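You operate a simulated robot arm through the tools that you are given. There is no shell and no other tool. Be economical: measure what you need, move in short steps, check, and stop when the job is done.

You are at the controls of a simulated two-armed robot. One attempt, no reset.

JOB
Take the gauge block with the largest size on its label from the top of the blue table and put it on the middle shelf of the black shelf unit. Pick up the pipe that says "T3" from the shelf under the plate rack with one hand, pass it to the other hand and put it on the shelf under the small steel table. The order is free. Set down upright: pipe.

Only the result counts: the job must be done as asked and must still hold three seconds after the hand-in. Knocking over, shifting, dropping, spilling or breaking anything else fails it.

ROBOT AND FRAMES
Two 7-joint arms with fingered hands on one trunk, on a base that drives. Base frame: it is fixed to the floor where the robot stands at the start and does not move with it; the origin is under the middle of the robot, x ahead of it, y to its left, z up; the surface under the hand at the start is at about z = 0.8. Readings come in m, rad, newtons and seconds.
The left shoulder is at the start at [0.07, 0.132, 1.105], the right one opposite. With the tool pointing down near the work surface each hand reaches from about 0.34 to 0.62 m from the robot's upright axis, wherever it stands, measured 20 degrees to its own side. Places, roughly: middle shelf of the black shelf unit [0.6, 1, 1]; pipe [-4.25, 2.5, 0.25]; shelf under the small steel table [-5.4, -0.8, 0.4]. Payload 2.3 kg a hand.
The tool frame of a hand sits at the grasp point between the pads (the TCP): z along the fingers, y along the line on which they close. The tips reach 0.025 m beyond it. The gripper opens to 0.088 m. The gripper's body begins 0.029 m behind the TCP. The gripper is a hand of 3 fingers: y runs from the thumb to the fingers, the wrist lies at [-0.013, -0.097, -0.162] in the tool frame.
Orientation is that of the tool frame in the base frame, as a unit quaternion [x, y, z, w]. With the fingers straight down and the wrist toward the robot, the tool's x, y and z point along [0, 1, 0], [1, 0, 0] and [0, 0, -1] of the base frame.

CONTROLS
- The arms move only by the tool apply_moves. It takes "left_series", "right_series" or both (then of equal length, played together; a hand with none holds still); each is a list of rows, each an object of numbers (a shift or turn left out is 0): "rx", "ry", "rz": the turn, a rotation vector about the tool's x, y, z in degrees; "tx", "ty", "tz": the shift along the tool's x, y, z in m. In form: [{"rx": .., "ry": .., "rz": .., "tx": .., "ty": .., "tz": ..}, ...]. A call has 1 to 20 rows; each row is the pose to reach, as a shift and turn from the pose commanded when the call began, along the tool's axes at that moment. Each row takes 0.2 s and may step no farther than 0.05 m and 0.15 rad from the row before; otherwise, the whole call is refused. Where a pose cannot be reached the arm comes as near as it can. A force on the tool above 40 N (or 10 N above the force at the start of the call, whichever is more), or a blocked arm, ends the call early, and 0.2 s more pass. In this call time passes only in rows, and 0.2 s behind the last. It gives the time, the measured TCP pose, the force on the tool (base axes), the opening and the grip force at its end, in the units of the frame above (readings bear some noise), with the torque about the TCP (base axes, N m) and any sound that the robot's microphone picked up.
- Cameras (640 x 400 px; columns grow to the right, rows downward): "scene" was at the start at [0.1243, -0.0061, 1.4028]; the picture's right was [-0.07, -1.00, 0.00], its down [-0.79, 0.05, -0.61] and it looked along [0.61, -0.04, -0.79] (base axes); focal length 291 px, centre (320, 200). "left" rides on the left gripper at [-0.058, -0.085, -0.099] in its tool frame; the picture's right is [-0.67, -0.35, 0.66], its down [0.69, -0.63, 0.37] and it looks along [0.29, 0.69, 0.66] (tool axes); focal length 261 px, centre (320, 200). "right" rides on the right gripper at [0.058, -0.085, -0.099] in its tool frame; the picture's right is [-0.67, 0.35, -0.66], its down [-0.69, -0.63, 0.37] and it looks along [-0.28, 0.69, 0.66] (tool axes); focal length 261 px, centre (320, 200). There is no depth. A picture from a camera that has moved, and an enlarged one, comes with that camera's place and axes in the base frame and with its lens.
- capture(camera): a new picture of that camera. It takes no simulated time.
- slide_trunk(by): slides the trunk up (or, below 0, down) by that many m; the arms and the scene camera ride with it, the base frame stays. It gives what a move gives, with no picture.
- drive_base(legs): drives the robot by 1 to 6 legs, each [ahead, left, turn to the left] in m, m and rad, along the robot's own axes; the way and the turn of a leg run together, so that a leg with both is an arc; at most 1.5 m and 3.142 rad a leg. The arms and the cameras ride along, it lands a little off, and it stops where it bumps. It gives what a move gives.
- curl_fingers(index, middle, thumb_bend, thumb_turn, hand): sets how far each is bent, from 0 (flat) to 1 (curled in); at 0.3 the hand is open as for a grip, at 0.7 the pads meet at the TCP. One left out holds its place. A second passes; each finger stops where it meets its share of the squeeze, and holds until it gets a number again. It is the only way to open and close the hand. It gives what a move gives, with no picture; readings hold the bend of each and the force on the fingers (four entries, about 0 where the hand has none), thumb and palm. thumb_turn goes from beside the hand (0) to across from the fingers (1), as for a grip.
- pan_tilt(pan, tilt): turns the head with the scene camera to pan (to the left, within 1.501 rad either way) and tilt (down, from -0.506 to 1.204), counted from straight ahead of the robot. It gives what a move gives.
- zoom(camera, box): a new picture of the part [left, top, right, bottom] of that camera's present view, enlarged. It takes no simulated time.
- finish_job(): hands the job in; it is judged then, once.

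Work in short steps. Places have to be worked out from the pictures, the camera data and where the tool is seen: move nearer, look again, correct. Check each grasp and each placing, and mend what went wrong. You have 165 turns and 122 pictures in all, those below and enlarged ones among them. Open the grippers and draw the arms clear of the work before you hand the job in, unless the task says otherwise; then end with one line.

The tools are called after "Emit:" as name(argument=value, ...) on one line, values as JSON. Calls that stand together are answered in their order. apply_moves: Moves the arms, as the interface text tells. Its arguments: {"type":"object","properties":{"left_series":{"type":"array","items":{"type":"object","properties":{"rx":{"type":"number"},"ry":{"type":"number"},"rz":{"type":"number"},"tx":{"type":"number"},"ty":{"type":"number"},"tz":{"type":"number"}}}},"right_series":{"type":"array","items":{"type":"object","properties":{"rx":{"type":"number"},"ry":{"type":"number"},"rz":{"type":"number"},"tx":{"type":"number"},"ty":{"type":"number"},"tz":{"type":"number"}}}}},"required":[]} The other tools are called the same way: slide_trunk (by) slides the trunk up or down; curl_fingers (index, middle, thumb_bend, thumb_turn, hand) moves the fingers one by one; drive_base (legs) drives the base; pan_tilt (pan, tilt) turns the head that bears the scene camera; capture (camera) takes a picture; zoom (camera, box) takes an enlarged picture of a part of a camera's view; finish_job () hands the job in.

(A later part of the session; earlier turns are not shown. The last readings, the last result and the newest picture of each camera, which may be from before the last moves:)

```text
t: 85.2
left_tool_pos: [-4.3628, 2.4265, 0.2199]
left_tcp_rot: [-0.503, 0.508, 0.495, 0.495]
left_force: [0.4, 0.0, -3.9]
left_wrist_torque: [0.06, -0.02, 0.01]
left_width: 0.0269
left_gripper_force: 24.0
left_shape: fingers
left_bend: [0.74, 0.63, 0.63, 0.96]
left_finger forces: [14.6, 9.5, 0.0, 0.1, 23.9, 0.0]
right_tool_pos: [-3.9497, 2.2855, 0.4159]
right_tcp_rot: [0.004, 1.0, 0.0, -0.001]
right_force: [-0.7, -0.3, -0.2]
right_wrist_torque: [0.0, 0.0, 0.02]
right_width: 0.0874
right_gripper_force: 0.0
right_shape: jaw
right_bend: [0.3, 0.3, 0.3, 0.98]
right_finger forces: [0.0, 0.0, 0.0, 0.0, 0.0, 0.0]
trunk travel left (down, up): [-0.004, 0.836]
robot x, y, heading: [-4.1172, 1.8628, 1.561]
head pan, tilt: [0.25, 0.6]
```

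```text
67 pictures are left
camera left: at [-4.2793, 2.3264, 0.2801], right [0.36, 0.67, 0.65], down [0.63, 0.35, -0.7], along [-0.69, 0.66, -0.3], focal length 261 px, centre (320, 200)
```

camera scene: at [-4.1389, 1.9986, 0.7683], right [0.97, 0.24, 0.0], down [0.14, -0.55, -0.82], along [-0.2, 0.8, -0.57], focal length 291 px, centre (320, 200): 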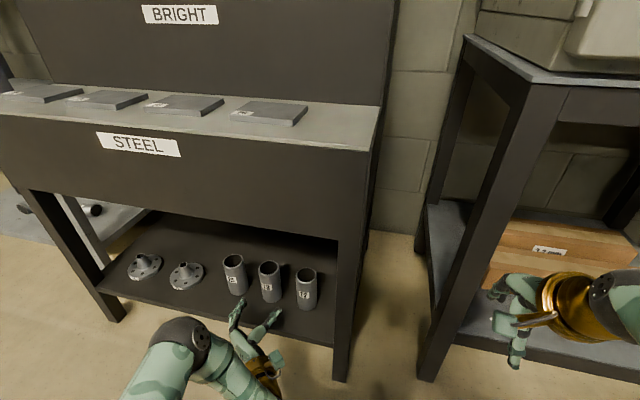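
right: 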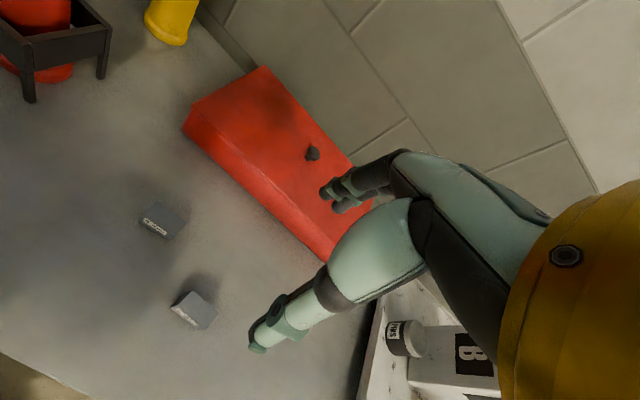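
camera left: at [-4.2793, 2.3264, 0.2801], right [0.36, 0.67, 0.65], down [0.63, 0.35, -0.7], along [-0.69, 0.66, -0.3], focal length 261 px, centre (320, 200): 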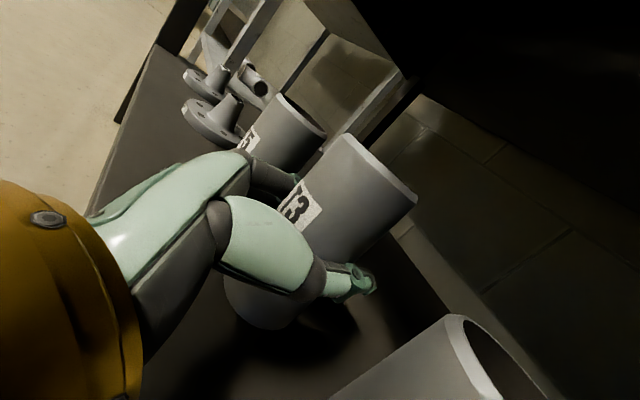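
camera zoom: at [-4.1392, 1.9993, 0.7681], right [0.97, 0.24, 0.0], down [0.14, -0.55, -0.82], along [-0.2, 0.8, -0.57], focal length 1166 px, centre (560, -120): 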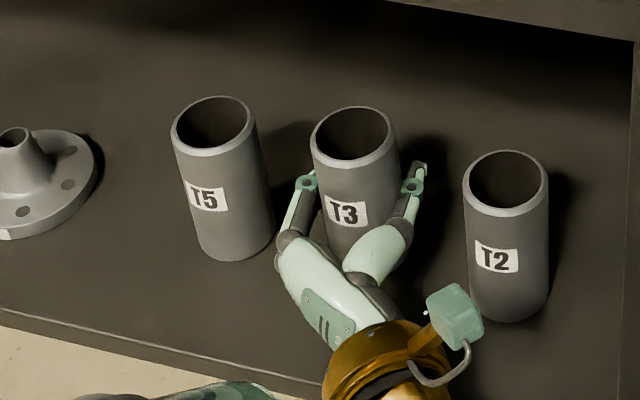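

T3 hangs firmly in the left hand, weighing about 4 N. I lift a bit more and draw it straight back out of the rack.

Emit:
apply_moves(left_series=[{"tx": -0.02}, {"tx": -0.02, "tz": -0.03}, {"tx": -0.02, "tz": -0.07}, {"tx": -0.02, "tz": -0.11}, {"tx": -0.02, "tz": -0.14}])

Emit:
drive_base(legs=[[-0.5, 0, 0]])

Emit:
slide_trunk(by=0.35)

Emit:
capture(camera="scene")

```text
t: 86.4
left_tool_pos: [-4.3652, 2.2864, 0.245]
left_tcp_rot: [-0.503, 0.508, 0.495, 0.495]
left_force: [0.2, 0.5, -4.4]
left_wrist_torque: [0.0, 0.0, -0.03]
left_width: 0.0267
left_gripper_force: 23.8
left_shape: fingers
left_bend: [0.74, 0.63, 0.64, 0.96]
left_finger forces: [14.5, 9.5, 0.0, 0.1, 23.3, 0.0]
right_tool_pos: [-3.9505, 2.2858, 0.417]
right_tcp_rot: [0.003, 1.0, 0.0, -0.001]
right_force: [0.5, -0.1, 0.4]
right_wrist_torque: [0.01, -0.01, 0.03]
right_width: 0.0875
right_gripper_force: 0.0
right_shape: jaw
right_bend: [0.3, 0.3, 0.3, 0.98]
right_finger forces: [0.0, 0.1, 0.0, 0.0, 0.0, 0.0]
trunk travel left (down, up): [-0.004, 0.836]
robot x, y, heading: [-4.1178, 1.8643, 1.571]
head pan, tilt: [0.25, 0.6]
```

```text
t: 89.4
left_tool_pos: [-4.3682, 1.7838, 0.2446]
left_tcp_rot: [-0.504, 0.507, 0.495, 0.493]
left_force: [0.8, -0.5, -3.6]
left_wrist_torque: [0.03, -0.01, 0.01]
left_width: 0.0267
left_gripper_force: 23.5
left_shape: fingers
left_bend: [0.74, 0.63, 0.64, 0.96]
left_finger forces: [14.5, 9.5, 0.0, 0.1, 23.3, 0.2]
right_tool_pos: [-3.954, 1.7858, 0.416]
right_tcp_rot: [0.002, 1.0, 0.0, 0.0]
right_force: [-2.3, -0.2, -0.7]
right_wrist_torque: [0.01, -0.01, -0.01]
right_width: 0.0873
right_gripper_force: 0.0
right_shape: jaw
right_bend: [0.3, 0.3, 0.3, 0.98]
right_finger forces: [0.0, 0.0, 0.1, 0.0, 0.0, 0.0]
trunk travel left (down, up): [-0.004, 0.836]
robot x, y, heading: [-4.1226, 1.365, 1.567]
head pan, tilt: [0.25, 0.6]
```

```text
t: 92.8
left_tool_pos: [-4.3689, 1.7853, 0.5941]
left_tcp_rot: [-0.503, 0.507, 0.496, 0.494]
left_force: [-0.5, 0.0, -4.7]
left_wrist_torque: [0.03, 0.02, 0.05]
left_width: 0.0268
left_gripper_force: 23.7
left_shape: fingers
left_bend: [0.74, 0.63, 0.64, 0.96]
left_finger forces: [14.5, 9.4, 0.0, 0.1, 23.2, 0.0]
right_tool_pos: [-3.9538, 1.7874, 0.7655]
right_tcp_rot: [0.002, 1.0, 0.0, 0.0]
right_force: [0.1, -1.2, -0.3]
right_wrist_torque: [0.01, 0.0, 0.04]
right_width: 0.0875
right_gripper_force: 0.0
right_shape: jaw
right_bend: [0.3, 0.3, 0.3, 0.98]
right_finger forces: [0.1, 0.1, 0.0, 0.1, 0.1, 0.0]
trunk travel left (down, up): [-0.354, 0.486]
robot x, y, heading: [-4.1206, 1.3634, 1.567]
head pan, tilt: [0.25, 0.6]
```

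```text
66 pictures are left
camera scene: at [-4.1424, 1.4992, 1.1181], right [0.97, 0.24, 0.0], down [0.14, -0.55, -0.82], along [-0.2, 0.8, -0.57], focal length 291 px, centre (320, 200)
```

scene: 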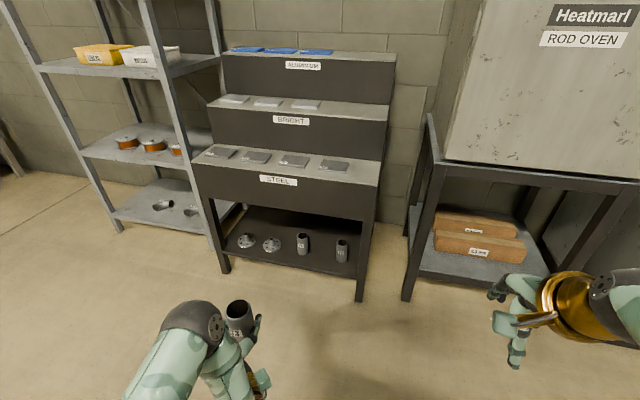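

I will hand over in front of the chest, the right hand gripping the pipe's top from above. First I move the left hand toward the middle.

Emit:
apply_moves(left_series=[{"ty": -0.04, "tz": 0.01}, {"ty": -0.08, "tz": 0.02}, {"ty": -0.12, "tz": 0.03}, {"ty": -0.16, "tz": 0.03}, {"ty": -0.19, "tz": 0.03}])

Emit:
pan_tilt(pan=-0.1, tilt=0.9)

Emit:
capture(camera="scene")

Emit:
capture(camera="right")

```text
t: 94.0
left_tool_pos: [-4.1778, 1.8151, 0.5932]
left_tcp_rot: [-0.504, 0.507, 0.496, 0.493]
left_force: [0.1, -0.2, -4.6]
left_wrist_torque: [-0.01, 0.01, -0.02]
left_width: 0.0263
left_gripper_force: 22.5
left_shape: fingers
left_bend: [0.74, 0.64, 0.64, 0.96]
left_finger forces: [14.1, 8.7, 0.1, 0.0, 21.6, 0.1]
right_tool_pos: [-3.9537, 1.787, 0.7656]
right_tcp_rot: [0.002, 1.0, 0.001, -0.001]
right_force: [0.8, 0.6, -0.6]
right_wrist_torque: [-0.01, -0.03, 0.0]
right_width: 0.0877
right_gripper_force: 0.0
right_shape: jaw
right_bend: [0.3, 0.3, 0.3, 0.98]
right_finger forces: [0.1, 0.0, 0.0, 0.0, 0.0, 0.0]
trunk travel left (down, up): [-0.354, 0.486]
robot x, y, heading: [-4.1222, 1.3644, 1.573]
head pan, tilt: [0.25, 0.6]
```

```text
t: 94.8
left_tool_pos: [-4.1784, 1.8153, 0.5934]
left_tcp_rot: [-0.504, 0.507, 0.496, 0.493]
left_force: [0.1, 0.9, -3.8]
left_wrist_torque: [-0.01, 0.02, -0.03]
left_width: 0.0264
left_gripper_force: 22.0
left_shape: fingers
left_bend: [0.74, 0.64, 0.64, 0.96]
left_finger forces: [14.1, 8.8, 0.1, 0.1, 21.5, 0.0]
right_tool_pos: [-3.9539, 1.787, 0.7668]
right_tcp_rot: [0.001, 1.0, 0.0, 0.0]
right_force: [-0.4, 1.0, 0.2]
right_wrist_torque: [0.03, 0.0, 0.03]
right_width: 0.0874
right_gripper_force: 0.0
right_shape: jaw
right_bend: [0.3, 0.3, 0.3, 0.98]
right_finger forces: [0.0, 0.1, 0.0, 0.0, 0.0, 0.0]
trunk travel left (down, up): [-0.354, 0.486]
robot x, y, heading: [-4.1188, 1.3634, 1.566]
head pan, tilt: [-0.099, 0.901]
```

```text
65 pictures are left
camera scene: at [-4.1127, 1.4886, 1.0934], right [0.99, -0.1, 0.0], down [-0.08, -0.78, -0.62], along [0.06, 0.62, -0.78], focal length 291 px, centre (320, 200)
```

scene: 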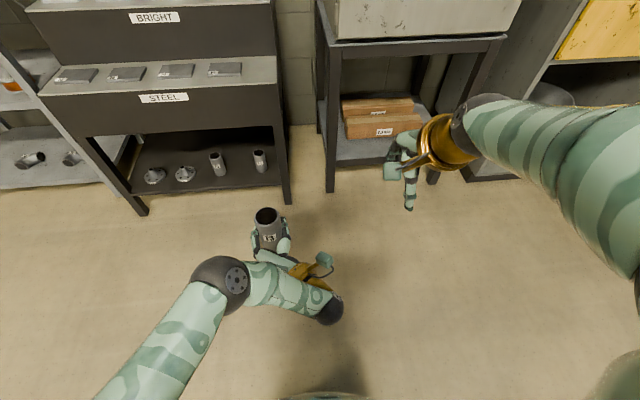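

```text
64 pictures are left
camera right: at [-4.0117, 1.7, 0.8652], right [0.67, 0.35, 0.66], down [0.68, -0.63, -0.37], along [0.29, 0.69, -0.66], focal length 261 px, centre (320, 200)
```

right: 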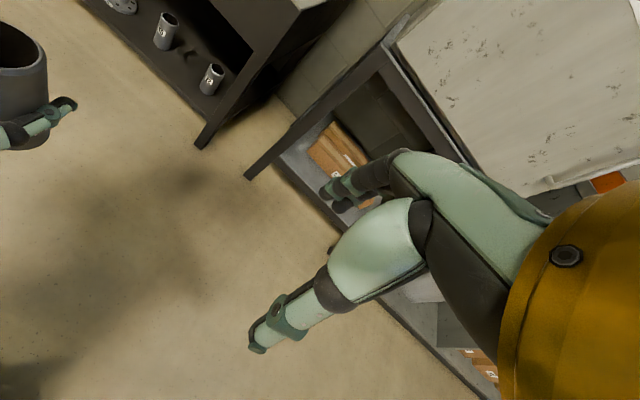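

The rim centre is at about (-4.183, 1.816, 0.646). I bring the right hand over it at the current height and check.

Emit:
apply_moves(right_series=[{"tx": 0.045, "ty": 0.005}, {"tx": 0.09, "ty": 0.01}, {"tx": 0.135, "ty": 0.02}, {"tx": 0.18, "ty": 0.029}, {"tx": 0.215, "ty": 0.029}, {"tx": 0.229, "ty": 0.029}])

Emit:
capture(camera="right")

Emit:
capture(camera="scene")

```text
t: 96.2
left_tool_pos: [-4.1788, 1.8162, 0.5933]
left_tcp_rot: [-0.504, 0.507, 0.495, 0.494]
left_force: [0.4, 0.4, -3.8]
left_wrist_torque: [0.03, 0.0, -0.08]
left_width: 0.0262
left_gripper_force: 22.4
left_shape: fingers
left_bend: [0.74, 0.64, 0.64, 0.96]
left_finger forces: [14.2, 8.7, 0.1, 0.1, 21.5, 0.0]
right_tool_pos: [-4.175, 1.8227, 0.7826]
right_tcp_rot: [0.012, 1.0, 0.007, -0.02]
right_force: [-0.4, -0.4, 0.5]
right_wrist_torque: [0.03, 0.04, 0.02]
right_width: 0.0877
right_gripper_force: 0.0
right_shape: jaw
right_bend: [0.3, 0.3, 0.3, 0.98]
right_finger forces: [0.0, 0.0, 0.0, 0.0, 0.0, 0.0]
trunk travel left (down, up): [-0.354, 0.486]
robot x, y, heading: [-4.1192, 1.366, 1.572]
head pan, tilt: [-0.099, 0.901]
```

```text
63 pictures are left
camera right: at [-4.2305, 1.7355, 0.883], right [0.71, 0.32, 0.63], down [0.65, -0.64, -0.4], along [0.28, 0.7, -0.66], focal length 261 px, centre (320, 200)
```

right: 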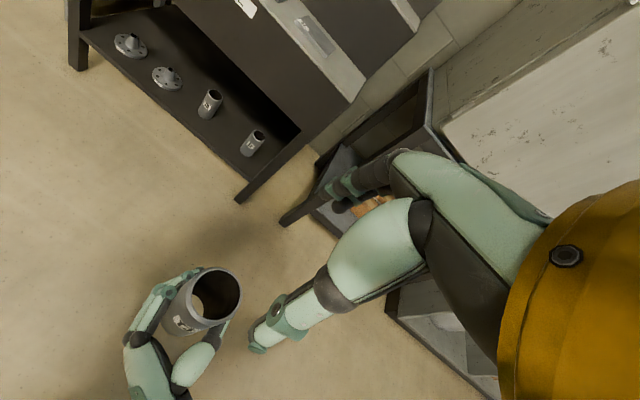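

```text
62 pictures are left
camera scene: at [-4.1126, 1.4887, 1.0934], right [0.99, -0.1, 0.0], down [-0.08, -0.78, -0.62], along [0.06, 0.62, -0.78], focal length 291 px, centre (320, 200)
```

scene: 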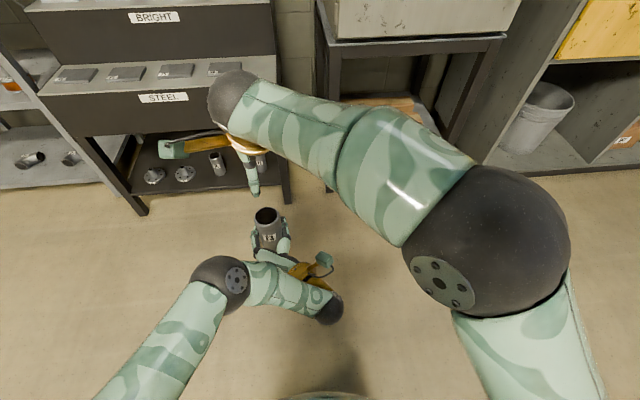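

The right hand is centred over the rim, which the right camera puts at (-4.180, 1.813). I lower until the tips are just above the rim and look.

Emit:
apply_moves(right_series=[{"tz": 0.03}, {"tz": 0.06}, {"tz": 0.08}])

Emit:
capture(camera="right")

Emit:
zoom(camera="scene", box=[160, 130, 352, 250])

```text
t: 97.0
left_tool_pos: [-4.1775, 1.8161, 0.5933]
left_tcp_rot: [-0.504, 0.507, 0.495, 0.493]
left_force: [-0.3, 0.7, -4.4]
left_wrist_torque: [0.0, 0.02, -0.01]
left_width: 0.0262
left_gripper_force: 21.9
left_shape: fingers
left_bend: [0.74, 0.64, 0.64, 0.96]
left_finger forces: [14.2, 8.7, 0.0, 0.0, 21.4, 0.1]
right_tool_pos: [-4.1773, 1.8239, 0.6956]
right_tcp_rot: [0.015, 1.0, 0.0, -0.019]
right_force: [0.2, 0.4, 0.0]
right_wrist_torque: [-0.04, 0.01, 0.0]
right_width: 0.0874
right_gripper_force: 0.0
right_shape: jaw
right_bend: [0.3, 0.3, 0.3, 0.98]
right_finger forces: [0.0, 0.0, 0.1, 0.1, 0.0, 0.0]
trunk travel left (down, up): [-0.354, 0.486]
robot x, y, heading: [-4.1205, 1.3643, 1.565]
head pan, tilt: [-0.099, 0.901]
```

```text
61 pictures are left
camera right: at [-4.2324, 1.7392, 0.7968], right [0.71, 0.33, 0.63], down [0.65, -0.65, -0.39], along [0.28, 0.69, -0.67], focal length 261 px, centre (320, 200)
```

right: 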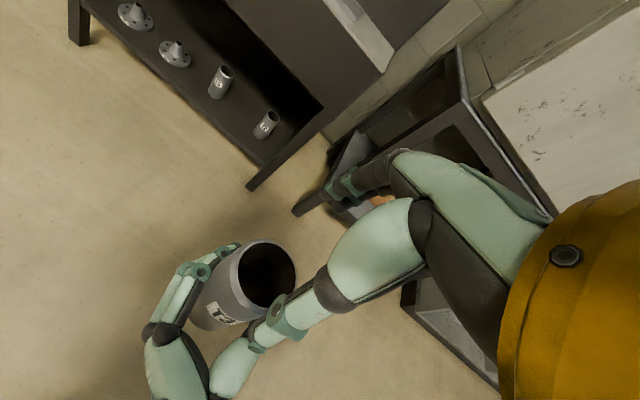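

```text
3.33 times, centred on (256, 190) of scene
camera zoom: at [-4.1128, 1.4888, 1.0934], right [0.99, -0.1, 0.0], down [-0.08, -0.78, -0.62], along [0.06, 0.62, -0.78], focal length 972 px, centre (533, 233)
```

zoom: 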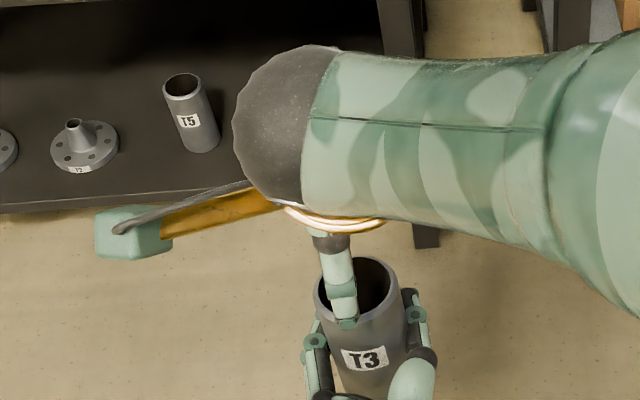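

The right arm is near its limit with about a 2° tilt. I move both hands together 5 cm to the right so it reaches comfortably, then recheck.

Emit:
apply_moves(left_series=[{"ty": -0.025}, {"ty": -0.05}], right_series=[{"tx": -0.025}, {"tx": -0.05}])

Emit:
capture(camera="right")

```text
t: 97.6
left_tool_pos: [-4.1281, 1.8163, 0.5935]
left_tcp_rot: [-0.504, 0.507, 0.495, 0.494]
left_force: [0.3, 0.8, -3.7]
left_wrist_torque: [0.03, 0.02, 0.02]
left_width: 0.026
left_gripper_force: 21.8
left_shape: fingers
left_bend: [0.74, 0.64, 0.64, 0.96]
left_finger forces: [14.2, 8.6, 0.0, 0.0, 21.5, 0.1]
right_tool_pos: [-4.1308, 1.8189, 0.6882]
right_tcp_rot: [0.006, 1.0, -0.002, -0.007]
right_force: [-0.8, 0.2, 0.2]
right_wrist_torque: [-0.01, -0.02, 0.0]
right_width: 0.0876
right_gripper_force: 0.0
right_shape: jaw
right_bend: [0.3, 0.3, 0.3, 0.98]
right_finger forces: [0.1, 0.0, 0.0, 0.0, 0.1, 0.0]
trunk travel left (down, up): [-0.354, 0.486]
robot x, y, heading: [-4.1196, 1.3643, 1.567]
head pan, tilt: [-0.099, 0.901]
```

```text
59 pictures are left
camera right: at [-4.1876, 1.7326, 0.7883], right [0.68, 0.34, 0.65], down [0.67, -0.64, -0.37], along [0.29, 0.69, -0.67], focal length 261 px, centre (320, 200)
```

right: 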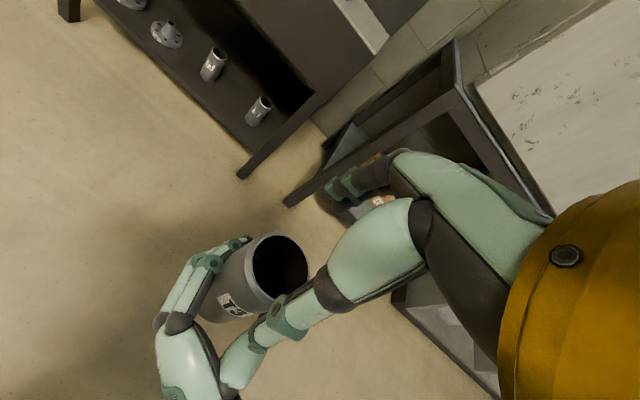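

The tilt is nearly gone. I shift both hands 3 cm more to the right, correct the right hand's offset, and lower it around the rim.

Emit:
apply_moves(left_series=[{"ty": -0.03}, {"ty": -0.03}, {"ty": -0.03}, {"ty": -0.03}, {"ty": -0.03}], right_series=[{"tx": -0.035, "ty": -0.006}, {"tx": -0.035, "ty": -0.006, "tz": 0.01}, {"tx": -0.035, "ty": -0.006, "tz": 0.02}, {"tx": -0.035, "ty": -0.006, "tz": 0.03}, {"tx": -0.035, "ty": -0.006, "tz": 0.037}])

Emit:
capture(camera="right")

Emit:
zoom(camera="scene", box=[192, 150, 384, 270])

```text
t: 98.8
left_tool_pos: [-4.1073, 1.8161, 0.5948]
left_tcp_rot: [-0.504, 0.507, 0.497, 0.491]
left_force: [-0.2, 0.5, -4.1]
left_wrist_torque: [0.0, -0.01, 0.0]
left_width: 0.0254
left_gripper_force: 21.7
left_shape: fingers
left_bend: [0.74, 0.64, 0.64, 0.96]
left_finger forces: [13.5, 8.7, 0.1, 0.1, 21.1, 0.0]
left hand out of reach, approached as far as the arm can: row 1, 2, 3, 4, 5
right_tool_pos: [-4.0953, 1.8146, 0.6595]
right_tcp_rot: [0.013, 1.0, 0.004, -0.019]
right_force: [-0.2, 0.4, 0.8]
right_wrist_torque: [0.02, 0.01, 0.02]
right_width: 0.0873
right_gripper_force: 0.0
right_shape: jaw
right_bend: [0.3, 0.3, 0.3, 0.98]
right_finger forces: [0.1, 0.0, 0.0, 0.0, 0.0, 0.1]
trunk travel left (down, up): [-0.354, 0.486]
robot x, y, heading: [-4.124, 1.3646, 1.566]
head pan, tilt: [-0.099, 0.901]
```

```text
58 pictures are left
camera right: at [-4.1507, 1.7289, 0.7598], right [0.7, 0.33, 0.63], down [0.65, -0.64, -0.4], along [0.28, 0.69, -0.67], focal length 261 px, centre (320, 200)
```

right: 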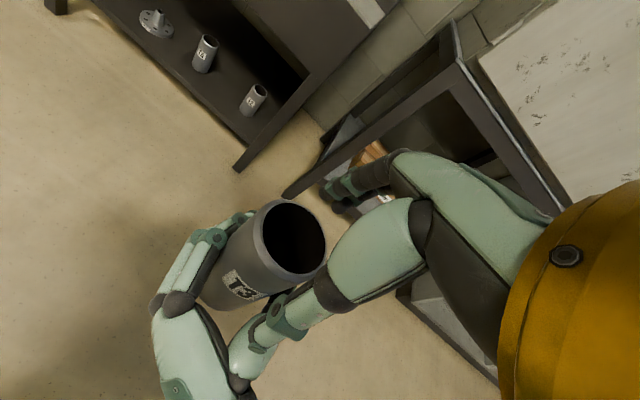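

```text
3.33 times, centred on (288, 210) of scene
camera zoom: at [-4.1126, 1.4886, 1.0934], right [0.99, -0.1, 0.0], down [-0.08, -0.78, -0.62], along [0.06, 0.62, -0.78], focal length 972 px, centre (427, 167)
```

zoom: 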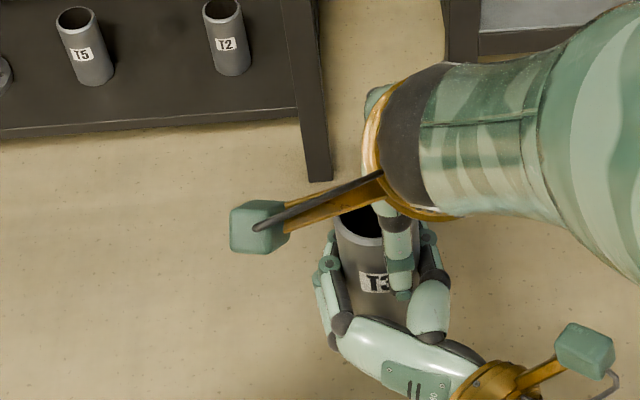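

Both hands approach their limits at this height. I lift the right hand off slightly, then lower both hands 10 cm where the reach is better.

Emit:
apply_moves(left_series=[{"ty": 0.008}, {"ty": 0.008}, {"ty": 0.008, "tx": 0.03}, {"ty": 0.008, "tx": 0.06}, {"ty": 0.008, "tx": 0.1}, {"ty": 0.008, "tx": 0.1}], right_series=[{"tz": -0.02}, {"tz": -0.04, "ty": -0.004, "tx": 0.01}, {"tz": -0.01, "ty": -0.004, "tx": 0.01}, {"tz": 0.02, "ty": -0.004, "tx": 0.01}, {"tz": 0.06, "ty": -0.004, "tx": 0.01}, {"tz": 0.06, "ty": -0.004, "tx": 0.01}])

Emit:
capture(camera="right")

```text
t: 100.4
left_tool_pos: [-4.1722, 1.8282, 0.5463]
left_tcp_rot: [-0.486, 0.491, 0.544, 0.476]
left_force: [0.4, -0.3, -3.5]
left_wrist_torque: [0.01, -0.01, -0.01]
left_width: 0.0254
left_gripper_force: 22.2
left_shape: fingers
left_bend: [0.74, 0.64, 0.64, 0.96]
left_finger forces: [13.9, 8.9, 0.0, 0.0, 21.8, 0.0]
left hand out of reach, approached as far as the arm can: row 3, 4, 5, 6
right_tool_pos: [-4.1045, 1.8079, 0.5895]
right_tcp_rot: [0.011, 1.0, -0.002, -0.007]
right_force: [0.0, -0.4, 0.4]
right_wrist_torque: [0.01, -0.01, 0.0]
right_width: 0.0876
right_gripper_force: 0.1
right_shape: jaw
right_bend: [0.3, 0.3, 0.3, 0.98]
right_finger forces: [0.0, 0.0, 0.0, 0.1, 0.0, 0.0]
trunk travel left (down, up): [-0.354, 0.486]
robot x, y, heading: [-4.1153, 1.3659, 1.567]
head pan, tilt: [-0.099, 0.901]
stopped in row 6 (left hand): the arm was blocked; the commanded pose is now the measured one
```

```text
56 pictures are left
camera right: at [-4.1624, 1.7232, 0.6891], right [0.68, 0.34, 0.65], down [0.67, -0.65, -0.37], along [0.29, 0.69, -0.67], focal length 261 px, centre (320, 200)
```

right: 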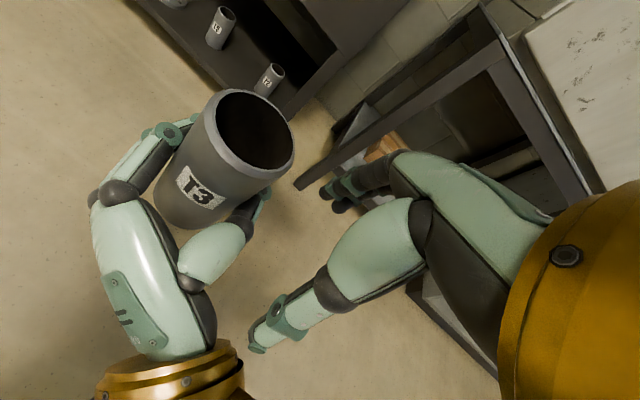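

The left arm stalled near the body centre with the pipe slightly tilted (6.5°). I raise the right hand clear, straighten the left hand, and move it left to lateral ≈ +0.08.

Emit:
apply_moves(right_series=[{"tz": -0.04}, {"tz": -0.08}, {"tz": -0.08}, {"tz": -0.08}], left_series=[{}, {}, {"rx": 1.9, "ry": 1.8, "rz": -1.9, "ty": 0.014, "tz": -0.006, "tx": -0.007}, {"rx": 3.84, "ry": 3.63, "rz": -3.86, "ty": 0.028, "tz": -0.013, "tx": -0.014}])

Emit:
capture(camera="right")

```text
t: 101.4
left_tool_pos: [-4.1904, 1.809, 0.5594]
left_tcp_rot: [-0.504, 0.509, 0.488, 0.498]
left_force: [-1.1, 0.4, -3.8]
left_wrist_torque: [0.05, 0.03, 0.0]
left_width: 0.0252
left_gripper_force: 21.7
left_shape: fingers
left_bend: [0.74, 0.64, 0.64, 0.96]
left_finger forces: [13.8, 8.8, 0.0, 0.0, 21.3, 0.0]
right_tool_pos: [-4.1057, 1.8069, 0.6702]
right_tcp_rot: [0.009, 1.0, -0.001, -0.004]
right_force: [0.2, -0.3, -0.1]
right_wrist_torque: [-0.02, 0.01, -0.02]
right_width: 0.0879
right_gripper_force: 0.1
right_shape: jaw
right_bend: [0.3, 0.3, 0.3, 0.98]
right_finger forces: [0.0, 0.0, 0.1, 0.0, 0.1, 0.1]
trunk travel left (down, up): [-0.354, 0.486]
robot x, y, heading: [-4.1202, 1.362, 1.567]
head pan, tilt: [-0.099, 0.901]
```

```text
55 pictures are left
camera right: at [-4.1629, 1.7221, 0.7698], right [0.68, 0.34, 0.65], down [0.67, -0.64, -0.37], along [0.29, 0.69, -0.66], focal length 261 px, centre (320, 200)
```

right: 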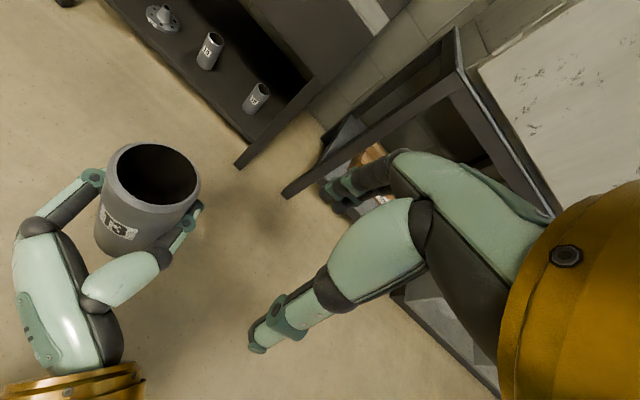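

The rim is at about (-4.195, 1.805, 0.611). I move the right hand 9 cm left above it and check its pose.

Emit:
apply_moves(right_series=[{"tx": 0.04}, {"tx": 0.075}, {"tx": 0.09}, {"tx": 0.09, "tz": 0.01}])

Emit:
capture(camera="right")

```text
t: 102.4
left_tool_pos: [-4.1913, 1.8099, 0.561]
left_tcp_rot: [-0.505, 0.508, 0.489, 0.498]
left_force: [0.0, -0.1, -3.7]
left_wrist_torque: [0.04, 0.01, -0.01]
left_width: 0.0252
left_gripper_force: 22.0
left_shape: fingers
left_bend: [0.74, 0.64, 0.64, 0.96]
left_finger forces: [13.8, 8.7, 0.0, 0.0, 21.1, 0.0]
right_tool_pos: [-4.1913, 1.8139, 0.6641]
right_tcp_rot: [0.015, 1.0, -0.002, -0.012]
right_force: [0.9, -0.1, -0.8]
right_wrist_torque: [0.0, 0.02, 0.02]
right_width: 0.0876
right_gripper_force: 0.1
right_shape: jaw
right_bend: [0.3, 0.3, 0.3, 0.98]
right_finger forces: [0.0, 0.0, 0.0, 0.0, 0.0, 0.1]
trunk travel left (down, up): [-0.354, 0.486]
robot x, y, heading: [-4.1193, 1.3644, 1.568]
head pan, tilt: [-0.099, 0.901]
```

```text
54 pictures are left
camera right: at [-4.2494, 1.7289, 0.7643], right [0.7, 0.33, 0.64], down [0.66, -0.65, -0.38], along [0.29, 0.68, -0.67], focal length 261 px, centre (320, 200)
```

right: 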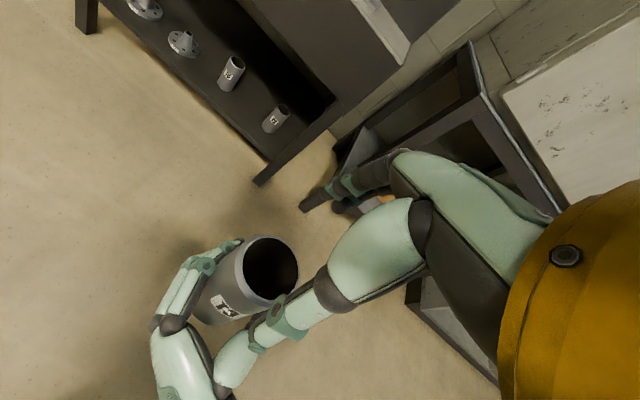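

The hand is 1 cm too far forward. I shift back 1 cm and lower it around the rim.

Emit:
apply_moves(right_series=[{"ty": -0.01}, {"ty": -0.01, "tz": 0.015}, {"ty": -0.01, "tz": 0.03}, {"ty": -0.01, "tz": 0.042}, {"ty": -0.01, "tz": 0.05}])

Emit:
capture(camera="right")

Emit:
zoom(camera="scene", box=[160, 150, 352, 270])

```text
t: 103.6
left_tool_pos: [-4.1904, 1.8099, 0.5604]
left_tcp_rot: [-0.505, 0.508, 0.489, 0.498]
left_force: [0.2, -0.1, -3.6]
left_wrist_torque: [0.02, -0.01, 0.0]
left_width: 0.0252
left_gripper_force: 21.7
left_shape: fingers
left_bend: [0.74, 0.64, 0.64, 0.96]
left_finger forces: [13.8, 8.7, 0.1, 0.1, 21.2, 0.1]
right_tool_pos: [-4.1948, 1.7995, 0.6089]
right_tcp_rot: [0.007, 1.0, -0.001, -0.004]
right_force: [-0.1, -0.1, 0.9]
right_wrist_torque: [-0.02, 0.02, 0.01]
right_width: 0.0875
right_gripper_force: 0.0
right_shape: jaw
right_bend: [0.3, 0.3, 0.3, 0.98]
right_finger forces: [0.1, 0.1, 0.1, 0.0, 0.0, 0.0]
trunk travel left (down, up): [-0.354, 0.486]
robot x, y, heading: [-4.1182, 1.363, 1.57]
head pan, tilt: [-0.099, 0.901]
```

```text
53 pictures are left
camera right: at [-4.2539, 1.7136, 0.7089], right [0.68, 0.34, 0.65], down [0.67, -0.64, -0.37], along [0.29, 0.69, -0.66], focal length 261 px, centre (320, 200)
```

right: 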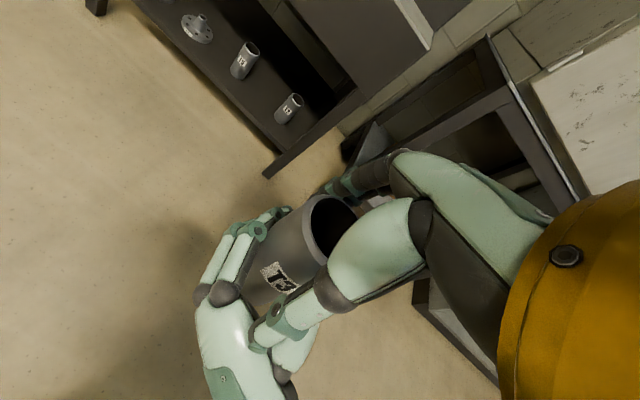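

```text
3.33 times, centred on (256, 210) of scene
camera zoom: at [-4.1128, 1.4886, 1.0934], right [0.99, -0.1, 0.0], down [-0.08, -0.78, -0.62], along [0.06, 0.62, -0.78], focal length 972 px, centre (533, 167)
```

zoom: 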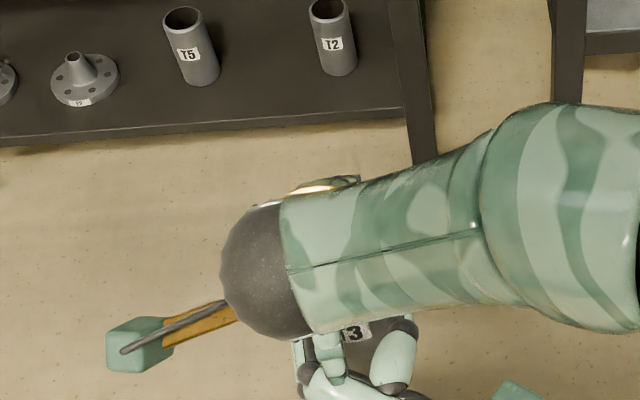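

Thumb and fingers straddle the rim with a nearly perfect vertical pose. I close the right hand.

Emit:
curl_fingers(hand="right", index=0.75, middle=0.75, thumb_bend=0.75)

Emit:
capture(camera="right")

```text
t: 104.6
left_tool_pos: [-4.1915, 1.8115, 0.5601]
left_tcp_rot: [-0.504, 0.509, 0.489, 0.498]
left_force: [-0.9, -7.6, -6.4]
left_wrist_torque: [0.1, -0.03, -0.07]
left_width: 0.0244
left_gripper_force: 21.7
left_shape: fingers
left_bend: [0.74, 0.64, 0.65, 0.97]
left_finger forces: [14.1, 9.5, 0.0, 0.1, 20.1, 0.1]
right_tool_pos: [-4.1962, 1.7994, 0.6096]
right_tcp_rot: [0.008, 1.0, -0.001, -0.004]
right_force: [0.7, 6.6, 2.0]
right_wrist_torque: [0.29, -0.06, 0.07]
right_width: 0.0372
right_gripper_force: 18.3
right_shape: fingers
right_bend: [0.48, 0.51, 0.6, 0.97]
right_finger forces: [10.9, 10.5, 0.0, 0.0, 14.4, 0.0]
trunk travel left (down, up): [-0.354, 0.486]
robot x, y, heading: [-4.1206, 1.3639, 1.568]
head pan, tilt: [-0.099, 0.901]
```

```text
51 pictures are left
camera right: at [-4.2536, 1.7141, 0.7098], right [0.68, 0.34, 0.65], down [0.67, -0.64, -0.37], along [0.29, 0.69, -0.66], focal length 261 px, centre (320, 200)
```

right: 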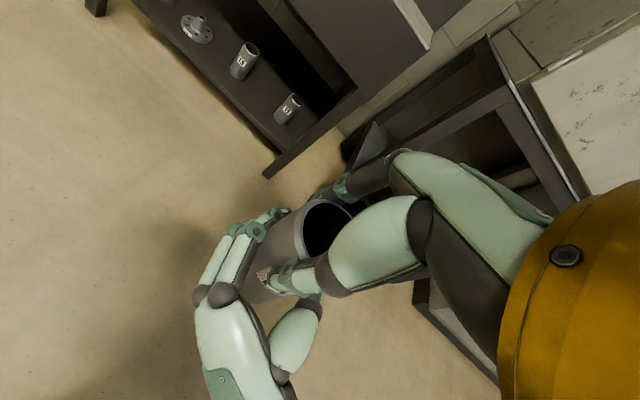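

The grip holds with about 7 N of internal push along y. I relieve it by moving the right hand 4 mm forward before releasing.

Emit:
apply_moves(right_series=[{"ty": 0.004}])

```text
t: 105.0
left_tool_pos: [-4.1913, 1.8105, 0.56]
left_tcp_rot: [-0.505, 0.508, 0.489, 0.498]
left_force: [-1.8, 2.6, -8.6]
left_wrist_torque: [0.09, -0.08, -0.13]
left_width: 0.0248
left_gripper_force: 23.5
left_shape: fingers
left_bend: [0.74, 0.64, 0.65, 0.97]
left_finger forces: [15.0, 11.0, 0.0, 0.0, 20.4, 0.0]
right_tool_pos: [-4.1962, 1.8031, 0.6092]
right_tcp_rot: [0.008, 1.0, -0.002, -0.005]
right_force: [0.3, -1.9, 5.0]
right_wrist_torque: [-0.12, -0.04, 0.11]
right_width: 0.0373
right_gripper_force: 17.2
right_shape: fingers
right_bend: [0.48, 0.52, 0.6, 0.97]
right_finger forces: [8.2, 7.9, 0.0, 0.0, 18.3, 0.0]
trunk travel left (down, up): [-0.354, 0.486]
robot x, y, heading: [-4.1184, 1.363, 1.564]
head pan, tilt: [-0.099, 0.901]
```

Forces are balanced. I open the left hand.

Emit:
curl_fingers(hand="left", index=0.4, middle=0.4, thumb_bend=0.34)

Emit:
capture(camera="left")

```text
t: 106.0
left_tool_pos: [-4.1921, 1.8096, 0.5608]
left_tcp_rot: [-0.505, 0.509, 0.488, 0.498]
left_force: [0.1, 0.4, 1.0]
left_wrist_torque: [-0.02, 0.01, -0.01]
left_width: 0.0695
left_gripper_force: 0.1
left_shape: fingers
left_bend: [0.4, 0.4, 0.34, 0.98]
left_finger forces: [0.0, 0.0, 0.0, 0.1, 0.0, 0.1]
right_tool_pos: [-4.1957, 1.8035, 0.6097]
right_tcp_rot: [0.008, 1.0, -0.002, -0.005]
right_force: [-0.6, -0.1, 0.1]
right_wrist_torque: [-0.04, -0.03, 0.01]
right_width: 0.0365
right_gripper_force: 15.2
right_shape: fingers
right_bend: [0.48, 0.53, 0.6, 0.95]
right_finger forces: [7.6, 7.5, 0.1, 0.0, 15.9, 0.0]
trunk travel left (down, up): [-0.354, 0.486]
robot x, y, heading: [-4.1186, 1.3655, 1.564]
head pan, tilt: [-0.099, 0.901]
```

```text
50 pictures are left
camera left: at [-4.1088, 1.7106, 0.6213], right [0.35, 0.67, 0.65], down [0.64, 0.34, -0.69], along [-0.68, 0.66, -0.31], focal length 261 px, centre (320, 200)
```

left: 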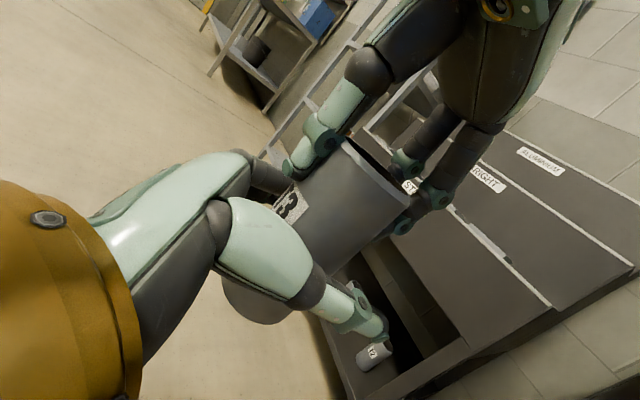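

The left hand is fully open and the right holds T3 at 15 N. I separate them: right 5 cm forward, left 3 cm back.

Emit:
apply_moves(right_series=[{"ty": 0.012}, {"ty": 0.025}, {"ty": 0.04}, {"ty": 0.05}], left_series=[{"tz": -0.008}, {"tz": -0.016}, {"tz": -0.024}, {"tz": -0.03}])

Emit:
capture(camera="left")

```text
t: 107.0
left_tool_pos: [-4.1919, 1.7797, 0.5617]
left_tcp_rot: [-0.505, 0.509, 0.489, 0.497]
left_force: [0.3, 0.7, -0.4]
left_wrist_torque: [0.0, 0.01, 0.01]
left_width: 0.0696
left_gripper_force: 0.0
left_shape: fingers
left_bend: [0.4, 0.4, 0.34, 0.98]
left_finger forces: [0.0, 0.0, 0.1, 0.0, 0.0, 0.0]
right_tool_pos: [-4.1945, 1.8542, 0.6091]
right_tcp_rot: [0.008, 1.0, -0.002, -0.004]
right_force: [-0.3, 0.3, -0.5]
right_wrist_torque: [0.04, 0.04, -0.03]
right_width: 0.0367
right_gripper_force: 15.7
right_shape: fingers
right_bend: [0.48, 0.53, 0.6, 0.95]
right_finger forces: [7.6, 7.7, 0.0, 0.0, 16.0, 0.0]
trunk travel left (down, up): [-0.354, 0.486]
robot x, y, heading: [-4.1218, 1.3635, 1.56]
head pan, tilt: [-0.099, 0.901]
```

```text
49 pictures are left
camera left: at [-4.1095, 1.6808, 0.6221], right [0.35, 0.67, 0.65], down [0.64, 0.34, -0.69], along [-0.68, 0.66, -0.31], focal length 261 px, centre (320, 200)
```

left: 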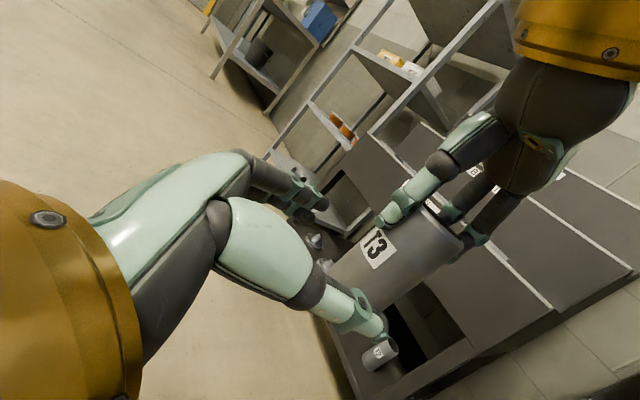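

The hand-over succeeded: T3 hangs from the right hand alone. I move the hands apart sideways and look from the scene camera.

Emit:
apply_moves(right_series=[{"tx": -0.04}, {"tx": -0.08}, {"tx": -0.12}, {"tx": -0.16}, {"tx": -0.2}], left_series=[{"ty": 0.03}, {"ty": 0.06}, {"ty": 0.09}, {"ty": 0.12}, {"ty": 0.16}])

Emit:
capture(camera="scene")

Emit:
capture(camera="left")

```text
t: 108.2
left_tool_pos: [-4.3514, 1.7819, 0.561]
left_tcp_rot: [-0.505, 0.508, 0.489, 0.497]
left_force: [-0.8, 0.3, 0.1]
left_wrist_torque: [-0.02, -0.06, 0.0]
left_width: 0.0698
left_gripper_force: 0.1
left_shape: fingers
left_bend: [0.4, 0.4, 0.34, 0.98]
left_finger forces: [0.0, 0.0, 0.0, 0.1, 0.0, 0.1]
right_tool_pos: [-3.9948, 1.8498, 0.6059]
right_tcp_rot: [0.008, 1.0, -0.003, -0.004]
right_force: [0.7, -0.8, -0.4]
right_wrist_torque: [-0.04, 0.0, 0.02]
right_width: 0.0366
right_gripper_force: 15.6
right_shape: fingers
right_bend: [0.49, 0.53, 0.6, 0.95]
right_finger forces: [7.9, 7.7, 0.0, 0.0, 16.1, 0.0]
trunk travel left (down, up): [-0.354, 0.486]
robot x, y, heading: [-4.1195, 1.3659, 1.57]
head pan, tilt: [-0.099, 0.901]
```

```text
48 pictures are left
camera scene: at [-4.112, 1.4886, 1.0934], right [0.99, -0.1, 0.0], down [-0.08, -0.78, -0.62], along [0.06, 0.62, -0.78], focal length 291 px, centre (320, 200)
```

scene: 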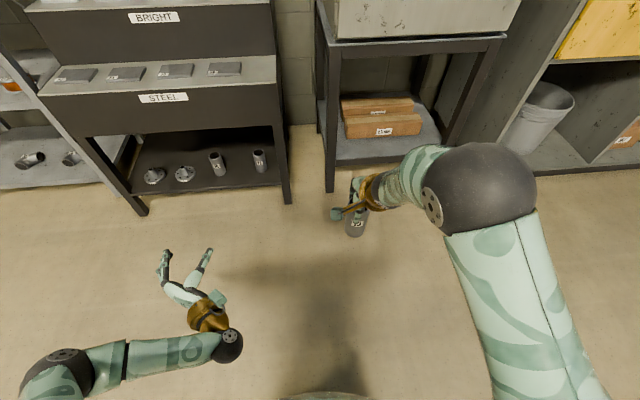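

```text
47 pictures are left
camera left: at [-4.2694, 1.6828, 0.6215], right [0.35, 0.67, 0.65], down [0.64, 0.34, -0.69], along [-0.68, 0.66, -0.31], focal length 261 px, centre (320, 200)
```

left: 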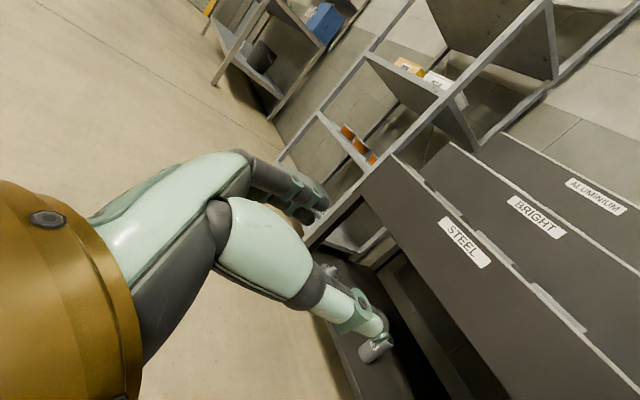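

The pipe is held upright. I turn toward the small steel table and drive about 1 m closer to look.

Emit:
drive_base(legs=[[0, 0, 2.61], [0.9, 0, 0]])

Emit:
pan_tilt(pan=0.0, tilt=0.5)

Emit:
capture(camera="scene")

```text
t: 119.1
left_tool_pos: [-4.6016, 0.1117, 0.5604]
left_tcp_rot: [0.625, 0.35, -0.611, 0.338]
left_force: [-0.2, 0.2, 0.3]
left_wrist_torque: [-0.02, 0.01, 0.04]
left_width: 0.0696
left_gripper_force: 0.1
left_shape: fingers
left_bend: [0.4, 0.4, 0.34, 0.98]
left_finger forces: [0.0, 0.1, 0.0, 0.0, 0.0, 0.1]
right_tool_pos: [-4.9431, 0.2385, 0.6054]
right_tcp_rot: [0.962, -0.274, 0.005, -0.001]
right_force: [-0.5, 0.0, -0.6]
right_wrist_torque: [0.04, 0.0, 0.02]
right_width: 0.0359
right_gripper_force: 15.0
right_shape: fingers
right_bend: [0.49, 0.53, 0.6, 0.95]
right_finger forces: [7.7, 7.4, 0.0, 0.0, 15.0, 0.0]
trunk travel left (down, up): [-0.354, 0.486]
robot x, y, heading: [-4.5886, 0.5885, -2.118]
head pan, tilt: [-0.099, 0.901]
```

```text
t: 120.0
left_tool_pos: [-4.6026, 0.112, 0.5607]
left_tcp_rot: [0.625, 0.35, -0.611, 0.338]
left_force: [0.0, -0.1, 0.8]
left_wrist_torque: [0.03, -0.02, 0.01]
left_width: 0.0698
left_gripper_force: 0.2
left_shape: fingers
left_bend: [0.4, 0.4, 0.34, 0.98]
left_finger forces: [0.1, 0.0, 0.0, 0.0, 0.1, 0.1]
right_tool_pos: [-4.9444, 0.2383, 0.607]
right_tcp_rot: [0.961, -0.275, 0.005, 0.0]
right_force: [0.4, 0.5, -0.1]
right_wrist_torque: [0.02, 0.0, -0.04]
right_width: 0.036
right_gripper_force: 15.0
right_shape: fingers
right_bend: [0.49, 0.53, 0.6, 0.95]
right_finger forces: [7.7, 7.5, 0.0, 0.0, 15.1, 0.0]
trunk travel left (down, up): [-0.354, 0.486]
robot x, y, heading: [-4.5863, 0.5896, -2.118]
head pan, tilt: [0.0, 0.499]
```

```text
46 pictures are left
camera scene: at [-4.6604, 0.4667, 1.1271], right [-0.85, 0.52, 0.0], down [0.25, 0.41, -0.88], along [-0.46, -0.75, -0.48], focal length 291 px, centre (320, 200)
```

scene: 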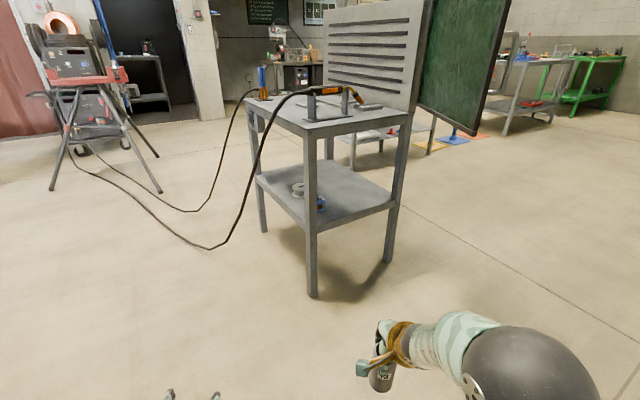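

The table spans x −5.69…−5.18 and y −0.45…−1.11, its shelf at z≈0.40. The cable hangs on the +x side, so I will approach from the +y side. I zoom in on the shelf contents.

Emit:
zoom(camera="scene", box=[230, 60, 440, 250])

```text
2.11 times, centred on (335, 155) of scene
camera zoom: at [-4.6604, 0.4667, 1.1271], right [-0.85, 0.52, 0.0], down [0.25, 0.41, -0.88], along [-0.46, -0.75, -0.48], focal length 614 px, centre (288, 295)
```

zoom: 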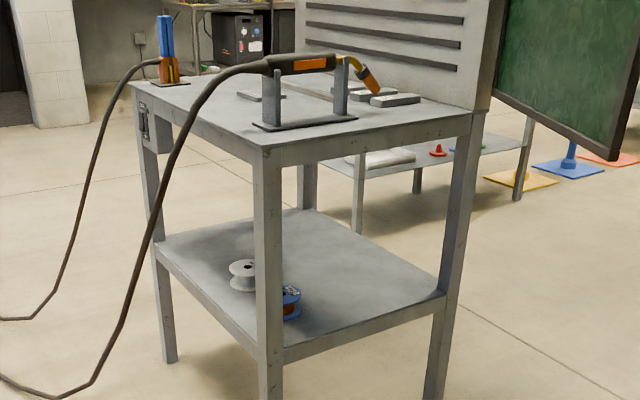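

A green board swings out from the table's −x corner, and the cable hangs on +x. I lower the trunk a little and face −y in front of the open end. Then I look again from a safe distance.

Emit:
slide_trunk(by=-0.07)

Emit:
drive_base(legs=[[0, 0, 0.547], [0, -0.62, 0]])

Emit:
pan_tilt(pan=-0.1, tilt=0.35)

Emit:
capture(camera="scene")

```text
t: 121.1
left_tool_pos: [-4.6025, 0.1109, 0.4908]
left_tcp_rot: [0.625, 0.35, -0.61, 0.338]
left_force: [0.1, 0.0, -0.3]
left_wrist_torque: [-0.03, -0.01, -0.02]
left_width: 0.0694
left_gripper_force: 0.0
left_shape: fingers
left_bend: [0.4, 0.4, 0.34, 0.98]
left_finger forces: [0.0, 0.0, 0.0, 0.0, 0.0, 0.0]
right_tool_pos: [-4.9438, 0.2377, 0.5369]
right_tcp_rot: [0.962, -0.274, 0.004, -0.001]
right_force: [0.0, 0.0, -0.2]
right_wrist_torque: [-0.02, -0.03, -0.02]
right_width: 0.0356
right_gripper_force: 14.9
right_shape: fingers
right_bend: [0.49, 0.53, 0.6, 0.95]
right_finger forces: [7.8, 7.5, 0.0, 0.1, 15.0, 0.0]
trunk travel left (down, up): [-0.284, 0.556]
robot x, y, heading: [-4.5849, 0.5901, -2.114]
head pan, tilt: [0.0, 0.499]
```

```text
t: 126.1
left_tool_pos: [-4.9637, 0.1694, 0.491]
left_tcp_rot: [0.504, 0.508, -0.494, 0.493]
left_force: [0.1, -0.3, -0.2]
left_wrist_torque: [-0.03, 0.0, 0.0]
left_width: 0.0695
left_gripper_force: 0.0
left_shape: fingers
left_bend: [0.4, 0.4, 0.34, 0.98]
left_finger forces: [0.1, 0.1, 0.1, 0.1, 0.0, 0.0]
right_tool_pos: [-5.3194, 0.0969, 0.5367]
right_tcp_rot: [1.0, -0.001, 0.005, -0.002]
right_force: [-0.6, 0.1, -0.7]
right_wrist_torque: [0.0, 0.03, -0.01]
right_width: 0.0357
right_gripper_force: 15.1
right_shape: fingers
right_bend: [0.49, 0.53, 0.6, 0.95]
right_finger forces: [7.6, 7.4, 0.1, 0.1, 15.0, 0.1]
trunk travel left (down, up): [-0.284, 0.556]
robot x, y, heading: [-5.1982, 0.5845, -1.565]
head pan, tilt: [0.0, 0.499]
```

```text
t: 126.8
left_tool_pos: [-4.9633, 0.1699, 0.4899]
left_tcp_rot: [0.505, 0.509, -0.494, 0.492]
left_force: [-0.2, -0.4, -0.1]
left_wrist_torque: [0.01, -0.02, 0.0]
left_width: 0.0697
left_gripper_force: 0.0
left_shape: fingers
left_bend: [0.4, 0.4, 0.34, 0.98]
left_finger forces: [0.0, 0.0, 0.1, 0.1, 0.0, 0.0]
right_tool_pos: [-5.3213, 0.096, 0.5364]
right_tcp_rot: [1.0, -0.001, 0.006, -0.001]
right_force: [-0.2, 0.4, 0.3]
right_wrist_torque: [0.01, 0.01, 0.02]
right_width: 0.0357
right_gripper_force: 14.8
right_shape: fingers
right_bend: [0.49, 0.53, 0.6, 0.95]
right_finger forces: [7.7, 7.4, 0.0, 0.0, 15.1, 0.1]
trunk travel left (down, up): [-0.284, 0.556]
robot x, y, heading: [-5.201, 0.58, -1.558]
head pan, tilt: [-0.099, 0.351]
```

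```text
44 pictures are left
camera scene: at [-5.2095, 0.439, 1.0708], right [-1.0, 0.09, 0.0], down [0.03, 0.34, -0.94], along [-0.08, -0.93, -0.35], focal length 291 px, centre (320, 200)
```

scene: 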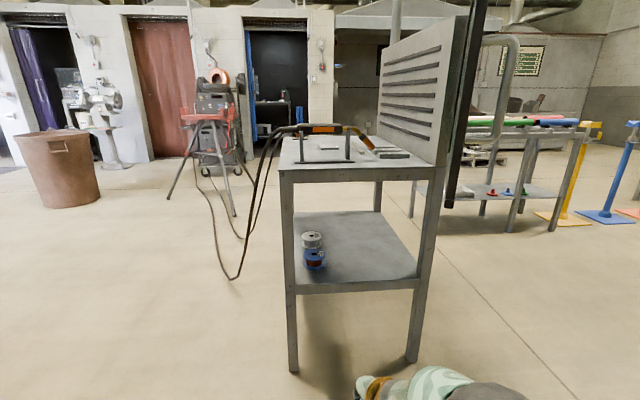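

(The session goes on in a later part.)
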